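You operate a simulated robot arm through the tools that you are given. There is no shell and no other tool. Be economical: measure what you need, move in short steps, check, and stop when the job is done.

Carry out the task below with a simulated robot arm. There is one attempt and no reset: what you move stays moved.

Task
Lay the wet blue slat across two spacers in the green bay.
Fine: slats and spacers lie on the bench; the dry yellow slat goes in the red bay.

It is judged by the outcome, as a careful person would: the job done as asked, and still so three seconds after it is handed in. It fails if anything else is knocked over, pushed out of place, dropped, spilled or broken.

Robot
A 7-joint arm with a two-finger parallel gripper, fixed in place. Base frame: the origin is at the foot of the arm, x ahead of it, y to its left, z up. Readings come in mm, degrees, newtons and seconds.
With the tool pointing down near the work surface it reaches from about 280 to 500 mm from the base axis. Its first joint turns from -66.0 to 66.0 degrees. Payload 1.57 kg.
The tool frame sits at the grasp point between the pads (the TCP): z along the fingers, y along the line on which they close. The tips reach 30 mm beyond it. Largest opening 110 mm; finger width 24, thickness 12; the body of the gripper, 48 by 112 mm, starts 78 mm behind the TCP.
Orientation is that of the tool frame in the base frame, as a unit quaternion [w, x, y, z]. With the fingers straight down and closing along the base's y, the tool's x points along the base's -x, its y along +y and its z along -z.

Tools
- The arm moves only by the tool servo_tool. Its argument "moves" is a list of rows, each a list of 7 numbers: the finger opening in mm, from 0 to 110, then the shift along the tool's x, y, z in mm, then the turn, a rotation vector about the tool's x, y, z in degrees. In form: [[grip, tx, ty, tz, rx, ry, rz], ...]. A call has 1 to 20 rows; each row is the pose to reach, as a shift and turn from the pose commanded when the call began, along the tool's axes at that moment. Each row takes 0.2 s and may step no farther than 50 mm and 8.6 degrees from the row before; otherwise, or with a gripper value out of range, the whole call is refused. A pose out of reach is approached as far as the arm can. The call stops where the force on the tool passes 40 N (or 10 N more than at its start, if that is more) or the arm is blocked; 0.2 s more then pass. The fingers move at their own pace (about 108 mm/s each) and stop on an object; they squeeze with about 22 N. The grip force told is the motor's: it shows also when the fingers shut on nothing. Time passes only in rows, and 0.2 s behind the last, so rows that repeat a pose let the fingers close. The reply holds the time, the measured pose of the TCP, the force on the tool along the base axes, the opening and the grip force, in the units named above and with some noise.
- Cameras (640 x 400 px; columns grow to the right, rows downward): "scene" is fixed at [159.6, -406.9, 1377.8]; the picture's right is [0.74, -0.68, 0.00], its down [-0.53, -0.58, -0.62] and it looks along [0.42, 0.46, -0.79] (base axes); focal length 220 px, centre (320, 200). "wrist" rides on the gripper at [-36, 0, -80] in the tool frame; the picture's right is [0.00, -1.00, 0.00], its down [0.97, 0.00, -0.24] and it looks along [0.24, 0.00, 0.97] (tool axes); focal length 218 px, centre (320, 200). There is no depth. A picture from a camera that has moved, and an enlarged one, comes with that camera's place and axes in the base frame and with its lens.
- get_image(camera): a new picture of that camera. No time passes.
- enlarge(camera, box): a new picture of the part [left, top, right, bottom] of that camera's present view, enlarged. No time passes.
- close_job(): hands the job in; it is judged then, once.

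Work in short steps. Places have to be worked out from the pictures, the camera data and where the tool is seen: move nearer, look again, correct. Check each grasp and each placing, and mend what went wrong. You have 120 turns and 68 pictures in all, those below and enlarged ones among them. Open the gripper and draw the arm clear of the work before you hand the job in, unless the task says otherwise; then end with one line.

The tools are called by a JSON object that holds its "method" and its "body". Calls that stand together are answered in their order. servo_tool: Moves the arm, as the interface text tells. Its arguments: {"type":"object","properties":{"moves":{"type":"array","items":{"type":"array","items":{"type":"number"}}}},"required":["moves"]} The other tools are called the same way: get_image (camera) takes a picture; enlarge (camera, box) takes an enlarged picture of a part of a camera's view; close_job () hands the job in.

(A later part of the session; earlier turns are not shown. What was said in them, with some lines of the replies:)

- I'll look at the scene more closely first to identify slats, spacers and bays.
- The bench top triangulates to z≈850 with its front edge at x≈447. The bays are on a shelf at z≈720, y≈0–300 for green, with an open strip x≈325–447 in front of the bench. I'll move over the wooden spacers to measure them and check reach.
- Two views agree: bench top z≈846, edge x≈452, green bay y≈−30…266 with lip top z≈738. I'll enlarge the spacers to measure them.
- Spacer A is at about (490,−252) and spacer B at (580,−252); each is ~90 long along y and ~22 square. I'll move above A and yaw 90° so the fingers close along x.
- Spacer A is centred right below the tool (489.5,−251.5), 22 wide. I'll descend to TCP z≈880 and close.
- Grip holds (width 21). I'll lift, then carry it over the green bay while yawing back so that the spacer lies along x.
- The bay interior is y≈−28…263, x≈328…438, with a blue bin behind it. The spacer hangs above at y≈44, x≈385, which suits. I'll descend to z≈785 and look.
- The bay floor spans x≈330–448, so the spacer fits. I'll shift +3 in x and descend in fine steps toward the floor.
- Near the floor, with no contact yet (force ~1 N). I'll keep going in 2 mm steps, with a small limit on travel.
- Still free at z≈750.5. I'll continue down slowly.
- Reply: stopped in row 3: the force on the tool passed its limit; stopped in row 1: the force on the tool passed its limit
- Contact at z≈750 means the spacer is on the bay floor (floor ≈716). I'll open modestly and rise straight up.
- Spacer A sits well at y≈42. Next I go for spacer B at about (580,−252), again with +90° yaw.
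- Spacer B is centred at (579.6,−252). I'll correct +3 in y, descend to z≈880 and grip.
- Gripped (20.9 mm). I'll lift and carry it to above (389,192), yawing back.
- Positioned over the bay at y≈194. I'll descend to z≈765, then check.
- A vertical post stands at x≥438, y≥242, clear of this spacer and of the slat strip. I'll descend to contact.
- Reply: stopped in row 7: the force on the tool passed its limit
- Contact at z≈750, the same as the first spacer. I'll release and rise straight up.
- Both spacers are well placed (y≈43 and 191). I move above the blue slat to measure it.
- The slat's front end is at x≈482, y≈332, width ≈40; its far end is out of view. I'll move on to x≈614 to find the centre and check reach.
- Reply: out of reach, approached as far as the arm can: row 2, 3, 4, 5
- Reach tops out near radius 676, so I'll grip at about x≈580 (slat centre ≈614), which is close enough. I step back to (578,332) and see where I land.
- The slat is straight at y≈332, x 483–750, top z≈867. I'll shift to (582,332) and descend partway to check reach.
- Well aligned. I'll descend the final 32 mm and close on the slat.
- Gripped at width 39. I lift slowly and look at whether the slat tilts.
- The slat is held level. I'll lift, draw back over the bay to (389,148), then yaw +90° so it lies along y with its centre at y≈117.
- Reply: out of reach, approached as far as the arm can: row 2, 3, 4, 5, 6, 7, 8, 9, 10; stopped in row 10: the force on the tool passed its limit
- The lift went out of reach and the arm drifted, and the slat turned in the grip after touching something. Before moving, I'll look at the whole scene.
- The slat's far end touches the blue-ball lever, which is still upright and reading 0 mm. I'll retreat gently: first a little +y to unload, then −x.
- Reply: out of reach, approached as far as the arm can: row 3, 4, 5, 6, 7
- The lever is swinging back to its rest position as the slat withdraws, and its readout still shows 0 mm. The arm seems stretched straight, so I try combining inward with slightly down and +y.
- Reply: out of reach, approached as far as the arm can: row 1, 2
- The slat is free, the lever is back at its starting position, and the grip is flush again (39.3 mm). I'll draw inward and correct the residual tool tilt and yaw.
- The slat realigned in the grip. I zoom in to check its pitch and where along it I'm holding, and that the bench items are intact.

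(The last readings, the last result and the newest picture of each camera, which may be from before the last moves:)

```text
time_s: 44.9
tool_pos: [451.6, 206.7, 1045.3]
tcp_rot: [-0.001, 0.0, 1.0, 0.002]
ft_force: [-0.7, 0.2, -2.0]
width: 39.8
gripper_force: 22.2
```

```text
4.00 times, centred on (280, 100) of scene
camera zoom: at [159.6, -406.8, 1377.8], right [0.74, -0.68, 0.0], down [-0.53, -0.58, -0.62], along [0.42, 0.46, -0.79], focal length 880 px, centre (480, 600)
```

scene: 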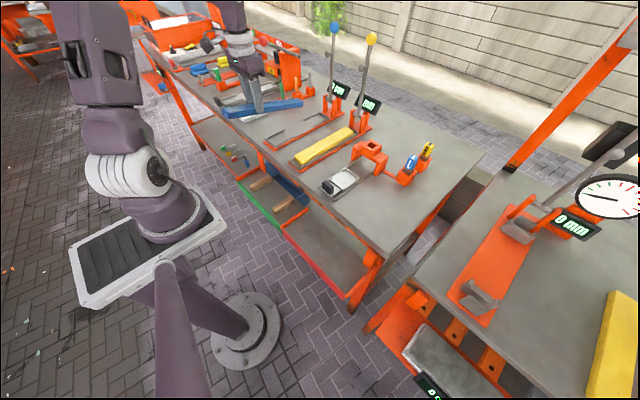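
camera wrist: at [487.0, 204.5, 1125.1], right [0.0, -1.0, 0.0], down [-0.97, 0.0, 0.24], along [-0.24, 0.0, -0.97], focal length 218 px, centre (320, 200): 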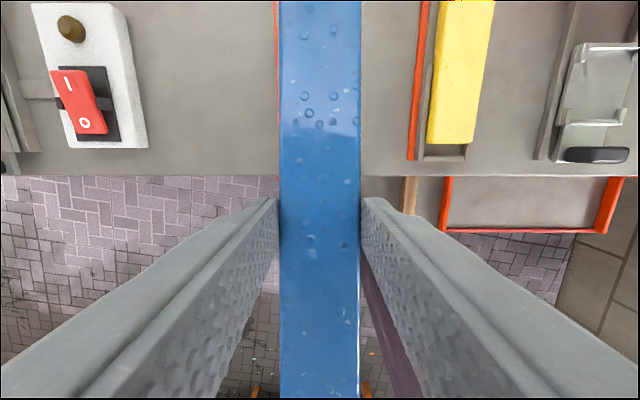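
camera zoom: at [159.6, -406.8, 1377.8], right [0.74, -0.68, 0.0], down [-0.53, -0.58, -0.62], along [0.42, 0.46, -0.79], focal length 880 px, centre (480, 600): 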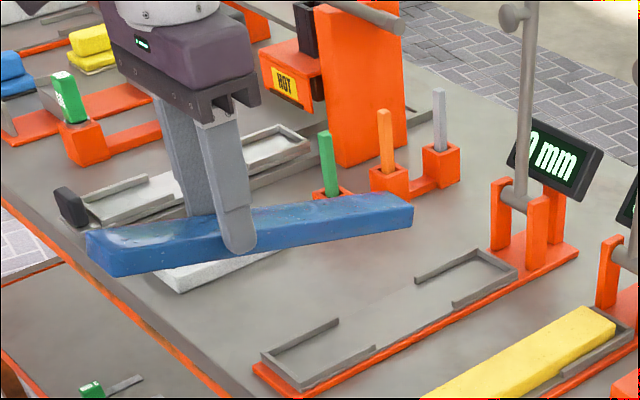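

All bench items look intact. The slat is pitched ~15° far-end-down in the grip and held ~37 mm behind its centre. I'll move to (389,154), yaw +90°, then tilt the tool to level it.

{"method": "servo_tool", "body": {"moves": [[20, 6, -5, 0, 0, 0, 8.2], [20, 12, -10, 0, 0, 0, 16.4], [20, 18, -15, 0, 0, 0, 24.6], [20, 24, -20, 0, 0, 0, 32.8], [20, 30, -25, 0, 0, 0, 41], [20, 36, -30, 0, 0, 0, 49.2], [20, 42, -35, 0, 0, 0, 57.4], [20, 48, -40, 0, 0, 0, 65.6], [20, 54, -45, 0, 0, 0, 73.8], [20, 60, -50, 0, 0, 0, 82], [20, 62, -53, 0, 0, 0, 90], [20, 62, -53, 0, 0, 0, 90]]}}

{"method": "servo_tool", "body": {"moves": [[20, 0, 0, 0, 0, -5, 0], [20, 0, 0, 0, 0, -10, 0], [20, 0, 0, 0, 0, -14.5, 0], [20, 0, 0, 0, 0, -14.5, 0]]}}

{"method": "get_image", "body": {"camera": "wrist"}}

{"method": "enlarge", "body": {"camera": "scene", "box": [180, 80, 340, 180]}}

```text
time_s: 47.5
tool_pos: [389.3, 154.2, 1042.9]
tcp_rot: [-0.001, 0.708, 0.706, 0.0]
ft_force: [-0.2, -1.2, -1.8]
width: 39.5
gripper_force: 21.9
```

```text
time_s: 48.5
tool_pos: [389.1, 155.4, 1043.2]
tcp_rot: [0.088, 0.702, 0.701, -0.089]
ft_force: [0.0, 0.1, -2.4]
width: 39.6
gripper_force: 21.9
```

```text
26 pictures are left
camera wrist: at [389.1, 138.2, 1129.5], right [-1.0, 0.0, 0.0], down [0.0, 1.0, -0.01], along [0.0, -0.01, -1.0], focal length 218 px, centre (320, 200)
```

wrist: 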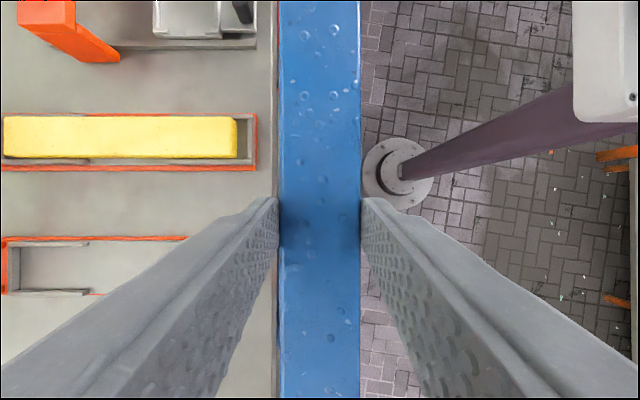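

```text
4.00 times, centred on (260, 130) of scene
camera zoom: at [159.6, -406.8, 1377.8], right [0.74, -0.68, 0.0], down [-0.53, -0.58, -0.62], along [0.42, 0.46, -0.79], focal length 880 px, centre (560, 480)
```

zoom: 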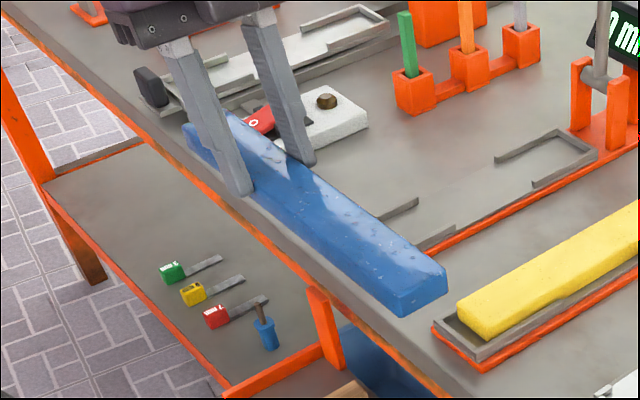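

The slat is now about level, spanning roughly y −30…245. I shift to x≈380 for bench clearance and lower to z≈828 for a centring check.

{"method": "servo_tool", "body": {"moves": [[20, 10, -2, 35, 0, 0, 0], [20, 20, -4, 70, 0, 0, 0], [20, 30, -6, 105, 0, 0, 0], [20, 40, -8, 140, 0, 0, 0], [20, 49, -9, 175, 0, 0, 0], [20, 57.4, -9, 207, 0, 0, 0], [20, 57.4, -9, 207, 0, 0, 0]]}}

{"method": "get_image", "body": {"camera": "wrist"}}

{"method": "enlarge", "body": {"camera": "scene", "box": [220, 140, 320, 230]}}

```text
time_s: 50.1
tool_pos: [380.7, 160.2, 827.0]
tcp_rot: [0.088, 0.701, 0.702, -0.088]
ft_force: [0.4, 0.4, -2.2]
width: 39.7
gripper_force: 22.0
```

```text
24 pictures are left
camera wrist: at [380.0, 143.5, 913.9], right [-1.0, 0.0, 0.0], down [0.0, 1.0, -0.01], along [0.0, -0.01, -1.0], focal length 218 px, centre (320, 200)
```

wrist: 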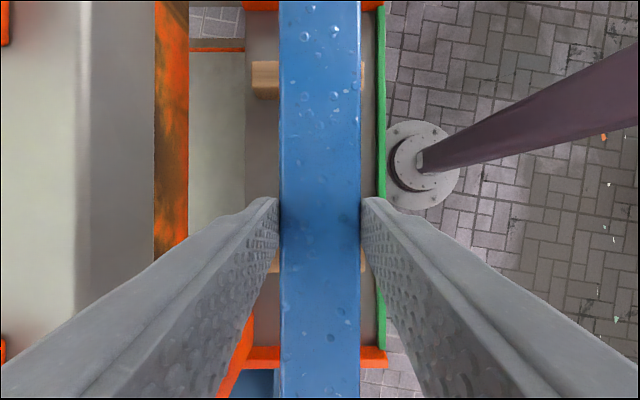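

```text
4.44 times, centred on (270, 185) of scene
camera zoom: at [159.6, -406.8, 1377.8], right [0.74, -0.68, 0.0], down [-0.53, -0.58, -0.62], along [0.42, 0.46, -0.79], focal length 977 px, centre (542, 267)
```

zoom: 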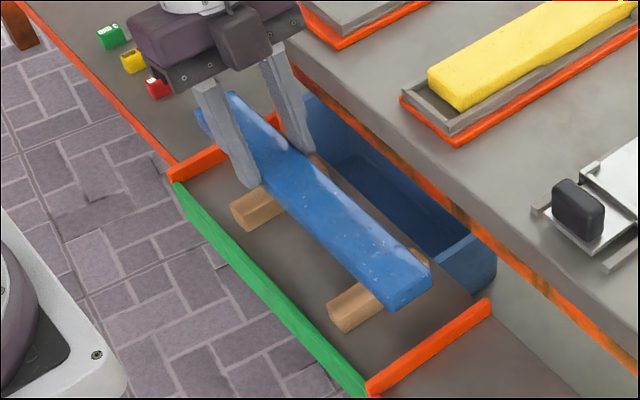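

The slat is level, spanning y −21…243 with its centre at 111; the bay centre is 116.5, so I shift +5 in y. I'll lower to just above the spacers.

{"method": "servo_tool", "body": {"moves": [[20, 7, 0, 10, 0, 0, 0], [20, 10.5, 0, 22, 0, 0, 0], [20, 13.5, 0, 34, 0, 0, 0], [20, 16.2, 0, 43, 0, 0, 0], [20, 16.2, 0, 43, 0, 0, 0]]}}

{"method": "enlarge", "body": {"camera": "scene", "box": [220, 140, 320, 230]}}

{"method": "get_image", "body": {"camera": "wrist"}}

```text
time_s: 51.3
tool_pos: [379.7, 164.6, 782.1]
tcp_rot: [0.088, 0.702, 0.701, -0.089]
ft_force: [0.1, -0.1, -1.5]
width: 39.4
gripper_force: 22.6
```

```text
4.44 times, centred on (270, 185) of scene
camera zoom: at [159.6, -406.8, 1377.8], right [0.74, -0.68, 0.0], down [-0.53, -0.58, -0.62], along [0.42, 0.46, -0.79], focal length 977 px, centre (542, 267)
```

zoom: 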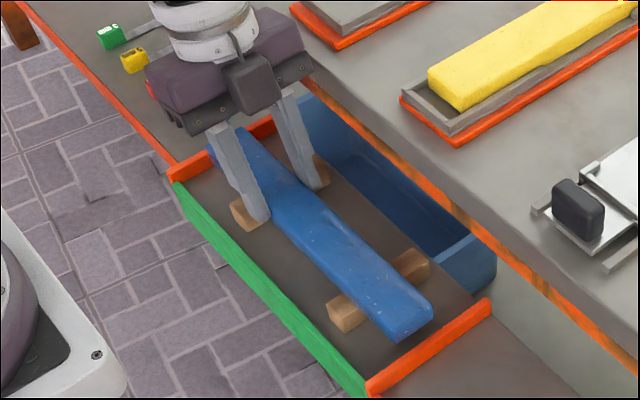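

```text
21 pictures are left
camera wrist: at [379.5, 147.7, 868.5], right [-1.0, 0.0, 0.0], down [0.0, 1.0, -0.01], along [0.0, -0.01, -1.0], focal length 218 px, centre (320, 200)
```

wrist: 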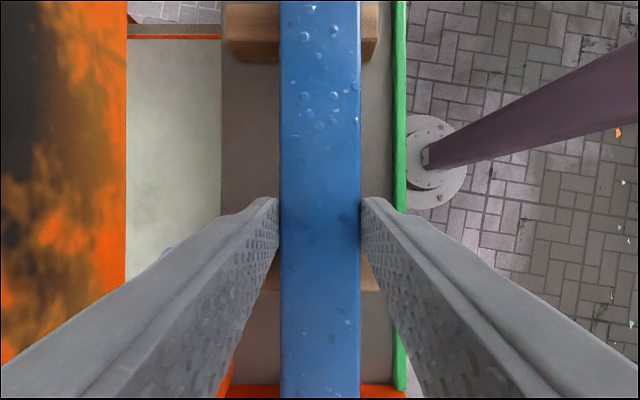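

Good alignment and clear of the dividers. I'll lower in fine steps until contact.

{"method": "servo_tool", "body": {"moves": [[20, 0.75, 0, 2.9, 0, 0, 0], [20, 1.25, 0, 4.8, 0, 0, 0], [20, 1.75, 0, 6.8, 0, 0, 0], [20, 2.1, 0, 8.2, 0, 0, 0], [20, 2.5, 0, 9.7, 0, 0, 0], [20, 2.9, 0, 11.1, 0, 0, 0], [20, 3.2, 0, 12.5, 0, 0, 0]]}}

{"method": "enlarge", "body": {"camera": "scene", "box": [220, 140, 320, 230]}}

```text
time_s: 52.9
tool_pos: [379.6, 163.9, 769.2]
tcp_rot: [0.087, 0.702, 0.701, -0.088]
ft_force: [1.6, 3.3, 15.8]
width: 39.6
gripper_force: 21.9
```

```text
4.44 times, centred on (270, 185) of scene
camera zoom: at [159.5, -406.9, 1377.8], right [0.74, -0.68, 0.0], down [-0.53, -0.58, -0.62], along [0.42, 0.46, -0.79], focal length 977 px, centre (542, 267)
```

zoom: 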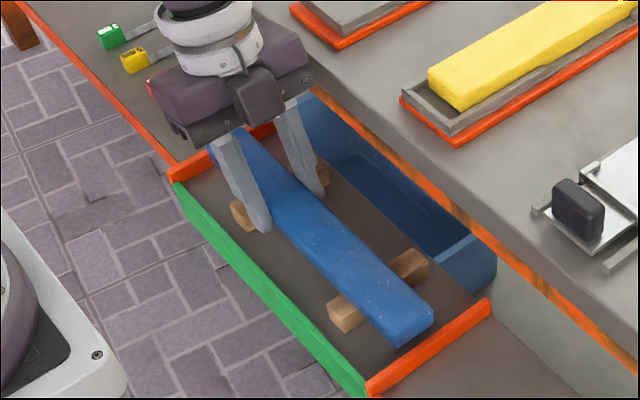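

Firm contact (16 N); the slat rests on both spacers. I'll open to 62 and rise straight up.

{"method": "servo_tool", "body": {"moves": [[62, 0, 0, 0, 0, 0, 0], [62, 0, 0, 0, 0, 0, 0], [62, -5, 0, -19.4, 0, 0, 0], [62, -12.4, 0, -48.4, 0, 0, 0], [62, -22, 0, -87, 0, 0, 0], [62, -34, 0, -130, 0, 0, 0], [62, -45, 0, -174, 0, 0, 0], [62, -55, 0, -213, 0, 0, 0], [62, -55, 0, -213, 0, 5, 0], [62, -55, 0, -213, 0, 10, 0], [62, -55, 0, -213, 0, 14.4, 0], [62, -55, 0, -213, 0, 14.4, 0]]}}

{"method": "enlarge", "body": {"camera": "scene", "box": [220, 140, 320, 230]}}

{"method": "get_image", "body": {"camera": "wrist"}}

```text
time_s: 55.5
tool_pos: [380.5, 164.1, 989.6]
tcp_rot: [0.0, 0.707, 0.707, 0.001]
ft_force: [-0.3, 0.7, 0.6]
width: 62.2
gripper_force: 0.1
```

```text
4.44 times, centred on (270, 185) of scene
camera zoom: at [159.6, -406.9, 1377.8], right [0.74, -0.68, 0.0], down [-0.53, -0.58, -0.62], along [0.42, 0.46, -0.79], focal length 977 px, centre (542, 267)
```

zoom: 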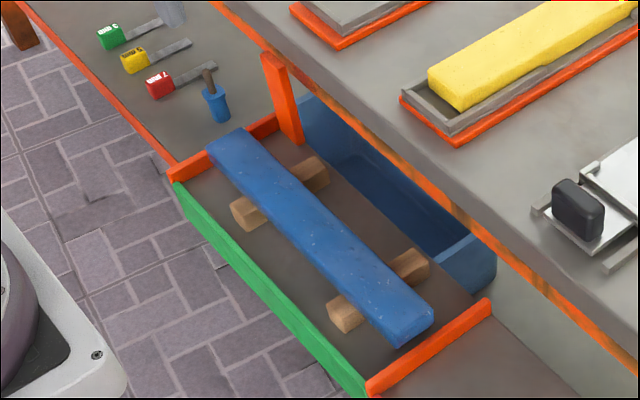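

```text
18 pictures are left
camera wrist: at [379.6, 125.4, 1069.5], right [-1.0, 0.0, 0.0], down [0.0, 0.97, 0.24], along [0.0, 0.24, -0.97], focal length 218 px, centre (320, 200)
```

wrist: 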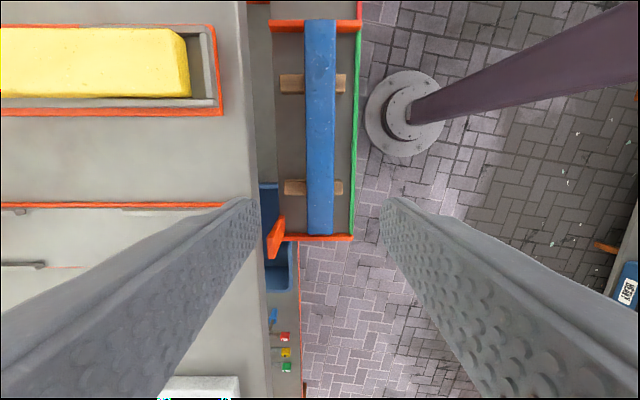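

The blue slat lies across both spacers. I'll zoom in to be sure the ends aren't resting on the dividers.

{"method": "enlarge", "body": {"camera": "wrist", "box": [250, 0, 380, 80]}}

{"method": "enlarge", "body": {"camera": "wrist", "box": [250, 170, 380, 250]}}

{"method": "enlarge", "body": {"camera": "scene", "box": [255, 180, 335, 230]}}

```text
4.92 times, centred on (315, 40) of wrist
camera zoom: at [379.6, 125.4, 1069.5], right [-1.0, 0.0, 0.0], down [0.0, 0.97, 0.24], along [0.0, 0.24, -0.97], focal length 1074 px, centre (345, 988)
```

zoom: 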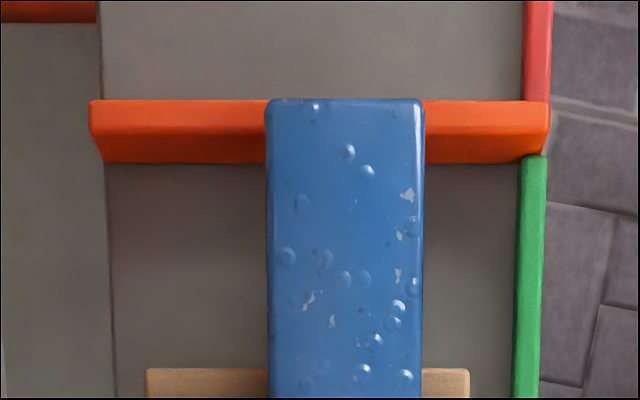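

```text
4.92 times, centred on (315, 210) of wrist
camera zoom: at [379.6, 125.4, 1069.5], right [-1.0, 0.0, 0.0], down [0.0, 0.97, 0.24], along [0.0, 0.24, -0.97], focal length 1074 px, centre (345, 151)
```

zoom: 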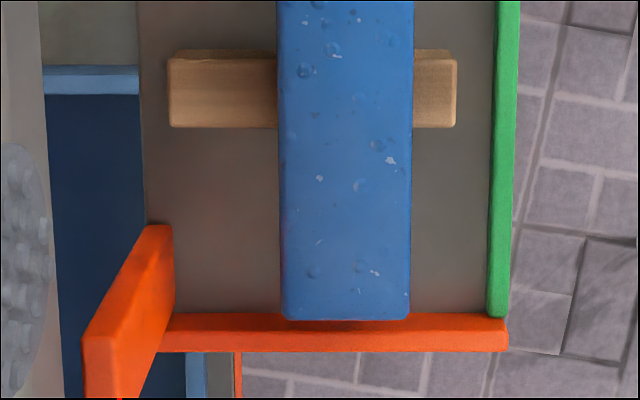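

```text
8.00 times, centred on (295, 205) of scene
camera zoom: at [159.6, -406.9, 1377.8], right [0.74, -0.68, 0.0], down [-0.53, -0.58, -0.62], along [0.42, 0.46, -0.79], focal length 1759 px, centre (520, 160)
```

zoom: 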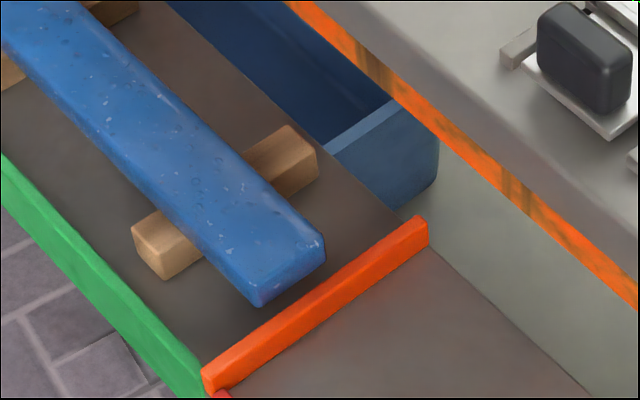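

The slat is clear of both dividers and rests on both spacers. The note says the dry yellow slat goes in the red bay, so I handle that next and move to view it in its tray.

{"method": "servo_tool", "body": {"moves": [[80, 0, 0, -20, 0, 0, -8.2], [80, 0, 0, -20, 0, 0, -16.4], [80, -10, 15, -20, 0, 0, -24.6], [80, -20, 30, -20, 0, 0, -32.8], [80, -30, 50, -20, 0, 0, -41], [80, -40, 70, -20, 0, 0, -49.2], [80, -55, 90, -20, 0, 0, -57.4], [80, -70, 110, -20, 0, 0, -65.6], [80, -85, 130, -20, 0, 0, -73.8], [80, -100, 150, -20, 0, 0, -82], [80, -100, 160, -20, 0, 0, -90], [80, -100, 160, -20, 0, 0, -90]]}}

{"method": "get_image", "body": {"camera": "wrist"}}

{"method": "enlarge", "body": {"camera": "scene", "box": [270, 90, 390, 180]}}

```text
time_s: 58.1
tool_pos: [540.1, 63.0, 1007.6]
tcp_rot: [0.0, -0.001, 1.0, 0.0]
ft_force: [0.4, 0.5, 0.5]
width: 80.3
gripper_force: 0.0
```

```text
14 pictures are left
camera wrist: at [575.0, 60.5, 1088.2], right [0.0, -1.0, 0.0], down [-0.97, 0.0, 0.24], along [-0.24, 0.0, -0.97], focal length 218 px, centre (320, 200)
```

wrist: 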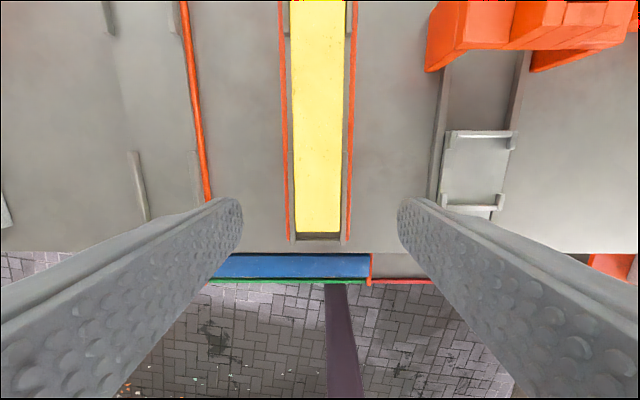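

```text
4.44 times, centred on (330, 135) of scene
camera zoom: at [159.6, -406.9, 1377.8], right [0.74, -0.68, 0.0], down [-0.53, -0.58, -0.62], along [0.42, 0.46, -0.79], focal length 977 px, centre (276, 489)
```

zoom: 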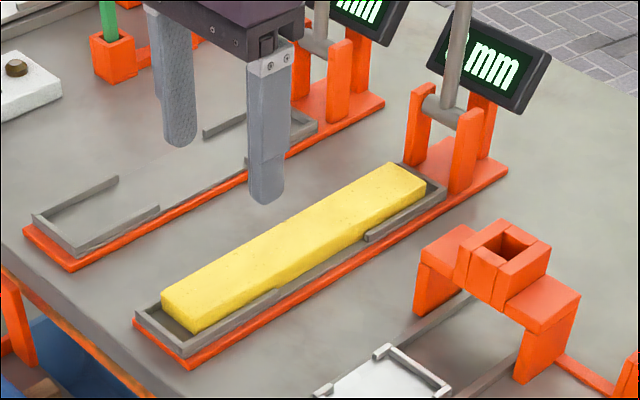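

The tray has side notches at x≈576–675, the yellow slat's centre is about (622,63) and its top is z≈878. I'll go above its centre.

{"method": "servo_tool", "body": {"moves": [[72, -22, 0, 15, 0, 0, 0], [72, -44, 0, 30, 0, 0, 0], [72, -66, 0, 50, 0, 0, 0], [72, -83, 0, 70, 0, 0, 0], [72, -83, 0, 88, 0, 0, 0], [72, -83, 0, 88, 0, 0, 0]]}}

{"method": "get_image", "body": {"camera": "wrist"}}

{"method": "enlarge", "body": {"camera": "scene", "box": [270, 70, 390, 170]}}

```text
time_s: 59.5
tool_pos: [621.5, 63.3, 921.0]
tcp_rot: [0.0, 0.0, 1.0, 0.001]
ft_force: [-1.0, 0.1, 0.2]
width: 72.1
gripper_force: 0.0
```

```text
12 pictures are left
camera wrist: at [656.9, 61.0, 1001.4], right [0.0, -1.0, 0.0], down [-0.97, 0.0, 0.24], along [-0.24, 0.0, -0.97], focal length 218 px, centre (320, 200)
```

wrist: 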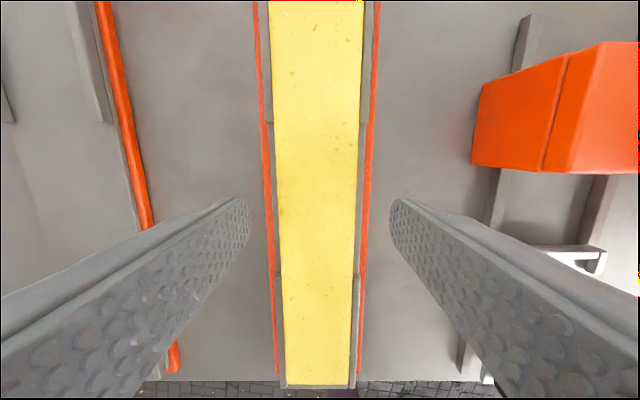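

```text
4.00 times, centred on (330, 120) of scene
camera zoom: at [159.6, -406.9, 1377.8], right [0.74, -0.68, 0.0], down [-0.53, -0.58, -0.62], along [0.42, 0.46, -0.79], focal length 880 px, centre (280, 520)
```

zoom: 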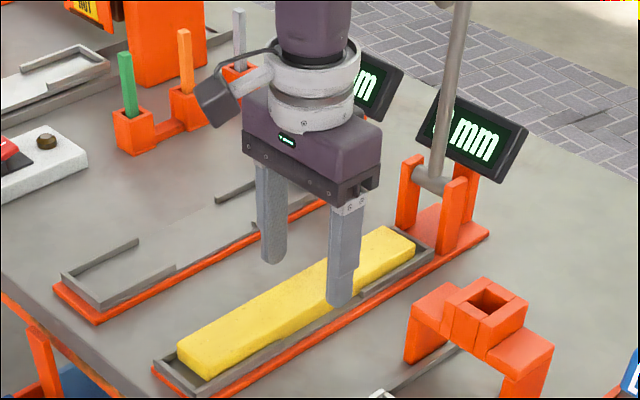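

Centred at the notches. I'll descend to TCP z≈890 and close.

{"method": "servo_tool", "body": {"moves": [[66, 0, 0, 12, 0, 0, 0], [66, 0, 0, 22, 0, 0, 0], [66, 0, 0, 28, 0, 0, 0], [66, 0, 0, 31, 0, 0, 0], [66, 0, 0, 31, 0, 0, 0], [20, 0, 0, 31, 0, 0, 0], [20, 0, 0, 31, 0, 0, 0], [20, 0, 0, 31, 0, 0, 0]]}}

```text
time_s: 61.3
tool_pos: [621.5, 65.3, 889.6]
tcp_rot: [0.0, 0.0, 1.0, 0.002]
ft_force: [2.1, 11.2, -5.5]
width: 59.7
gripper_force: 44.7
```

The fingers stopped at 59.7 mm, likely against the tray base edges, so they're too low. I open and rise 9 mm.

{"method": "servo_tool", "body": {"moves": [[66, 0, 0, 0, 0, 0, 0], [66, 0, 0, 0, 0, 0, 0], [66, 0, 0, -5, 0, 0, 0], [66, 0, 0, -9, 0, 0, 0], [66, 0, 0, -9, 0, 0, 0]]}}

{"method": "enlarge", "body": {"camera": "scene", "box": [300, 110, 380, 170]}}

```text
time_s: 62.5
tool_pos: [621.8, 64.1, 899.6]
tcp_rot: [-0.001, 0.0, 1.0, 0.001]
ft_force: [0.0, -0.2, 0.2]
width: 66.3
gripper_force: 0.1
```

```text
6.67 times, centred on (340, 140) of scene
camera zoom: at [159.6, -406.9, 1377.8], right [0.74, -0.68, 0.0], down [-0.53, -0.58, -0.62], along [0.42, 0.46, -0.79], focal length 1466 px, centre (187, 600)
```

zoom: 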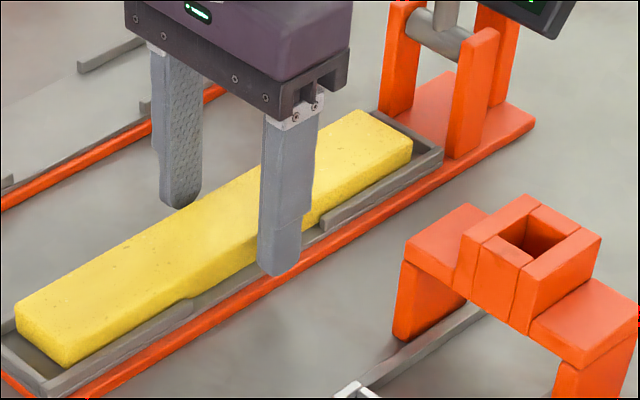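

Nothing has shifted. The slat stands well above the low rail here, so I close at this height.

{"method": "servo_tool", "body": {"moves": [[20, 0, 0, 2, 0, 0, 0], [20, 0, 0, 2, 0, 0, 0], [20, 0, 0, 2, 0, 0, 0], [20, 0, 0, 2, 0, 0, 0]]}}

```text
time_s: 63.5
tool_pos: [623.1, 64.0, 897.6]
tcp_rot: [0.0, 0.0, 1.0, 0.001]
ft_force: [-3.2, 3.6, 15.2]
width: 44.4
gripper_force: 21.4
```

Gripped at 44.4 mm. I lift slowly and check.

{"method": "servo_tool", "body": {"moves": [[20, 0, 0, -4, 0, 0, 0], [20, 0, 0, -10, 0, 0, 0], [20, 0, 0, -20, 0, 0, 0], [20, 0, 0, -35, 0, 0, 0], [20, 0, 0, -35, 0, 0, 0]]}}

{"method": "enlarge", "body": {"camera": "scene", "box": [270, 70, 390, 170]}}

```text
time_s: 64.7
tool_pos: [622.7, 63.9, 933.4]
tcp_rot: [0.0, 0.0, 1.0, 0.001]
ft_force: [-0.4, 0.1, -1.9]
width: 44.6
gripper_force: 22.1
```

```text
4.00 times, centred on (330, 120) of scene
camera zoom: at [159.6, -406.8, 1377.8], right [0.74, -0.68, 0.0], down [-0.53, -0.58, -0.62], along [0.42, 0.46, -0.79], focal length 880 px, centre (280, 520)
```

zoom: 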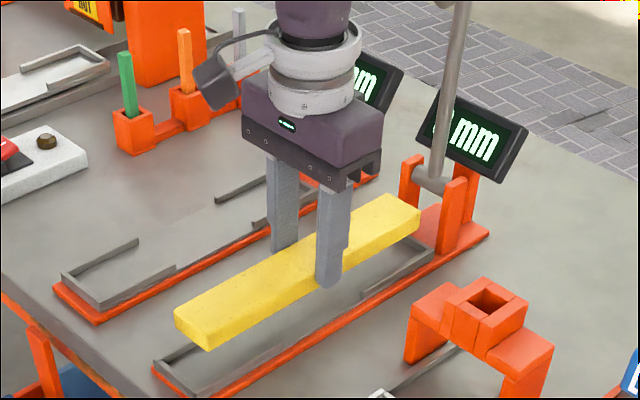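

Level and clean, with the tray in place. I retreat in −x first, rising only once well inside reach.

{"method": "servo_tool", "body": {"moves": [[20, 30, 0, -5, 0, 0, 0], [20, 65, 0, -10, 0, 0, 0], [20, 105, 0, -20, 0, 0, 0], [20, 145, 0, -35, 0, 0, 0], [20, 190, 0, -50, 0, 0, 0], [20, 233, 0, -65, 0, 0, 0], [20, 233, 0, -65, 0, 0, 0]]}}

{"method": "servo_tool", "body": {"moves": [[20, 0, -22, 0, 0, 0, 8.2], [20, 0, -44, 0, 0, 0, 16.4], [20, 0, -66, 0, 0, 0, 24.6], [20, 0, -88, 0, 0, 0, 32.8], [20, 0, -110, 0, 0, 0, 41], [20, 0, -132, 0, 0, 0, 49.2], [20, 0, -154, 0, 0, 0, 57.4], [20, 0, -176, 0, 0, 0, 65.6], [20, 0, -198, 0, 0, 0, 73.8], [20, 0, -222, 0, 0, 0, 82], [20, 0, -246, 0, 0, 0, 90], [20, 0, -246, 0, 0, 0, 90]]}}

{"method": "get_image", "body": {"camera": "wrist"}}

{"method": "enlarge", "body": {"camera": "scene", "box": [250, 120, 400, 310]}}

```text
time_s: 66.3
tool_pos: [387.7, 64.7, 996.9]
tcp_rot: [-0.001, 0.0, 1.0, 0.001]
ft_force: [-1.2, 0.4, -1.7]
width: 44.6
gripper_force: 23.1
```

```text
time_s: 68.9
tool_pos: [391.3, -183.1, 996.3]
tcp_rot: [-0.001, 0.708, 0.707, 0.0]
ft_force: [-0.2, -0.4, -1.0]
width: 44.5
gripper_force: 22.2
```

```text
8 pictures are left
camera wrist: at [390.5, -221.0, 1076.3], right [-1.0, 0.0, 0.0], down [0.0, 0.97, 0.24], along [0.0, 0.24, -0.97], focal length 218 px, centre (320, 200)
```

wrist: 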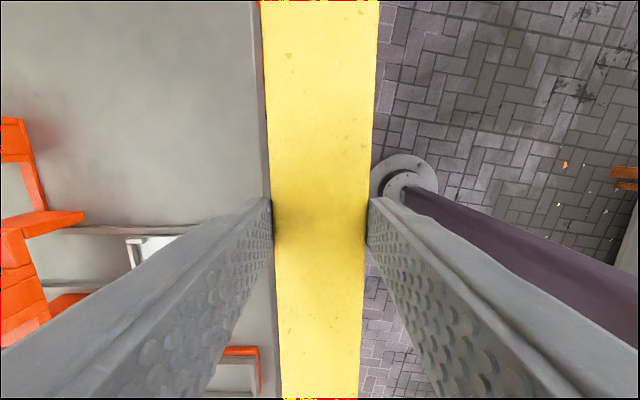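

```text
2.11 times, centred on (325, 215) of scene
camera zoom: at [159.6, -406.9, 1377.8], right [0.74, -0.68, 0.0], down [-0.53, -0.58, -0.62], along [0.42, 0.46, -0.79], focal length 463 px, centre (310, 168)
```

zoom: 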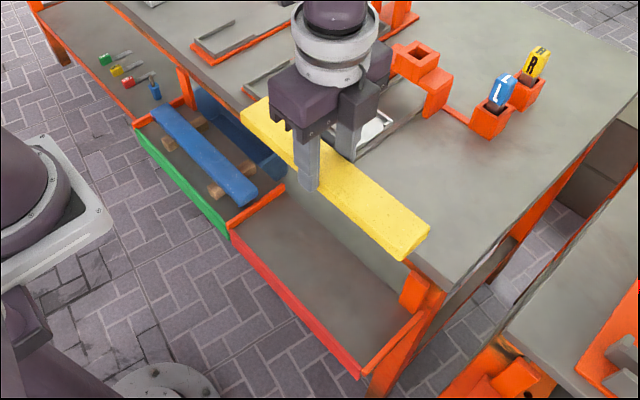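

I shift to x≈380 for bench clearance and lower to z≈815 for a centring check over the red bay.

{"method": "servo_tool", "body": {"moves": [[20, 1, -4, 35, 0, 0, 0], [20, 1, -8, 70, 0, 0, 0], [20, 1, -11, 105, 0, 0, 0], [20, 1, -11, 140, 0, 0, 0], [20, 1, -11, 165, 0, 0, 0], [20, 1, -11, 181, 0, 0, 0], [20, 1, -11, 181, 0, 0, 0]]}}

{"method": "enlarge", "body": {"camera": "scene", "box": [260, 180, 400, 310]}}

```text
time_s: 70.5
tool_pos: [378.4, -180.9, 816.8]
tcp_rot: [-0.001, 0.707, 0.707, 0.0]
ft_force: [0.5, 0.8, -2.5]
width: 44.7
gripper_force: 21.8
```

```text
3.08 times, centred on (330, 245) of scene
camera zoom: at [159.6, -406.9, 1377.8], right [0.74, -0.68, 0.0], down [-0.53, -0.58, -0.62], along [0.42, 0.46, -0.79], focal length 677 px, centre (289, 62)
```

zoom: 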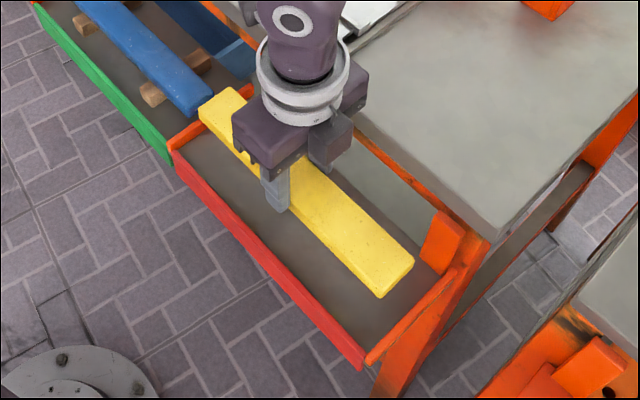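

The slat spans y≈−50…−303, well centred in the red bay (−35…−320). I lower it, with fine steps near the floor.

{"method": "servo_tool", "body": {"moves": [[20, 0, 1, 15, 0, 0, 0], [20, 0, 1, 30, 0, 0, 0], [20, 0, 1, 42, 0, 0, 0], [20, 0, 1, 48, 0, 0, 0], [20, 0, 1, 51, 0, 0, 0], [20, 0, 1, 53, 0, 0, 0], [20, 0, 1, 55, 0, 0, 0], [20, 0, 1, 56.5, 0, 0, 0], [20, 0, 1, 58, 0, 0, 0], [20, 0, 1, 59.5, 0, 0, 0], [20, 0, 1, 61, 0, 0, 0], [20, 0, 1, 62.5, 0, 0, 0]]}}

```text
time_s: 73.1
tool_pos: [379.3, -180.5, 753.2]
tcp_rot: [-0.001, 0.707, 0.707, -0.001]
ft_force: [-2.3, 0.0, 16.2]
width: 44.8
gripper_force: 21.4
```

Contact with the bay floor (16 N). I release slightly and rise straight up.

{"method": "servo_tool", "body": {"moves": [[60, 0, 0, 0, 0, 0, 0], [60, 0, 0, 0, 0, 0, 0], [60, 0, 0, -15, 0, 0, 0], [60, 0, 0, -40, 0, 0, 0], [60, 0, 0, -80, 0, 0, 0], [60, 0, 0, -125, 0, 0, 0], [60, 0, 0, -170, 0, 0, 0], [60, 0, 0, -215, 0, 0, 0], [60, 0, 0, -260, 0, 0, 0], [60, 0, 0, -260, 0, 0, 0]]}}

{"method": "enlarge", "body": {"camera": "scene", "box": [230, 140, 390, 310]}}

{"method": "get_image", "body": {"camera": "scene"}}

```text
time_s: 75.3
tool_pos: [378.2, -182.2, 1013.4]
tcp_rot: [-0.001, 0.707, 0.707, 0.0]
ft_force: [0.4, 0.1, 0.4]
width: 59.9
gripper_force: 0.0
```

```text
2.35 times, centred on (310, 225) of scene
camera zoom: at [159.6, -406.8, 1377.8], right [0.74, -0.68, 0.0], down [-0.53, -0.58, -0.62], along [0.42, 0.46, -0.79], focal length 518 px, centre (344, 141)
```

zoom: 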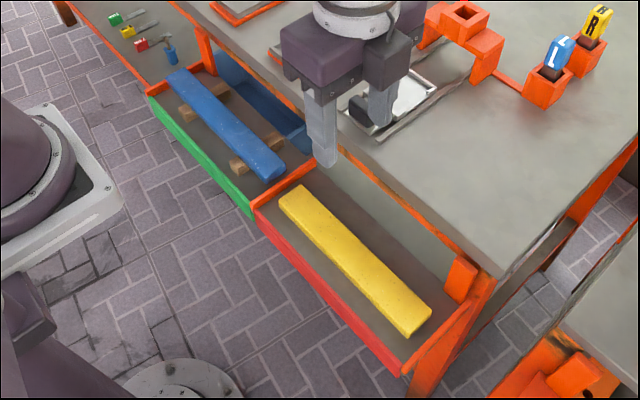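

```text
4 pictures are left
```

scene: 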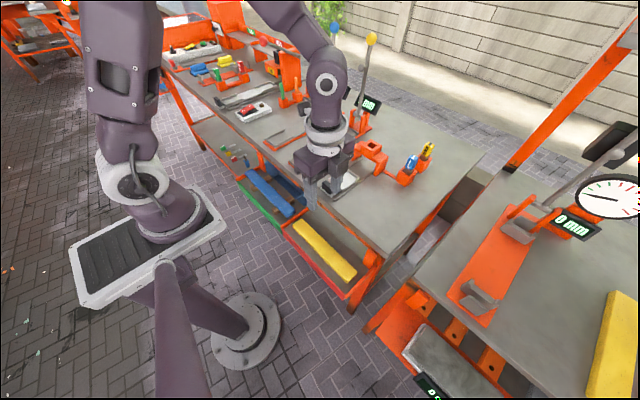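

Both slats are in place and nothing else looks disturbed. I raise the arm clear with the gripper open before handing in.

{"method": "servo_tool", "body": {"moves": [[90, 0, 0, -40, 0, 0, 0], [90, 0, 0, -80, 0, 0, 0], [90, 0, 0, -110, 0, 0, 0], [90, 0, 0, -110, 0, 0, 0]]}}

{"method": "get_image", "body": {"camera": "scene"}}

```text
time_s: 76.3
tool_pos: [379.7, -180.3, 1123.9]
tcp_rot: [-0.001, 0.707, 0.708, 0.0]
ft_force: [0.3, -0.2, 0.7]
width: 90.0
gripper_force: 0.1
```

```text
3 pictures are left
```

scene: 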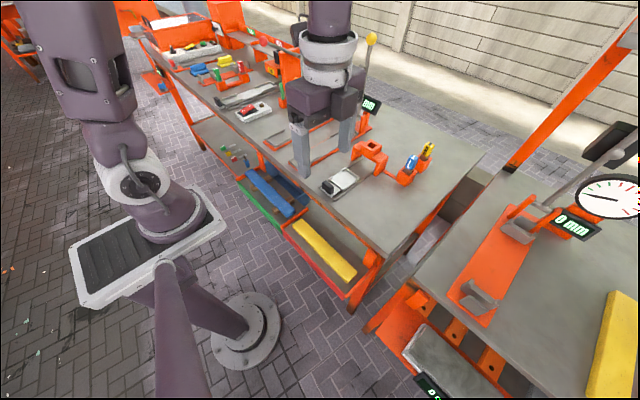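

The arm is clear and everything is stable, so I'm handing in.

{"method": "close_job", "body": {}}

```text
The job is handed in.
```

The wet blue slat lies across two spacers in the green bay and the dry yellow slat, which I took the note as asking me to move, lies in the red bay; on the way the blue slat nudged the blue-ball lever, which swung back to its starting position and last read 0 mm.
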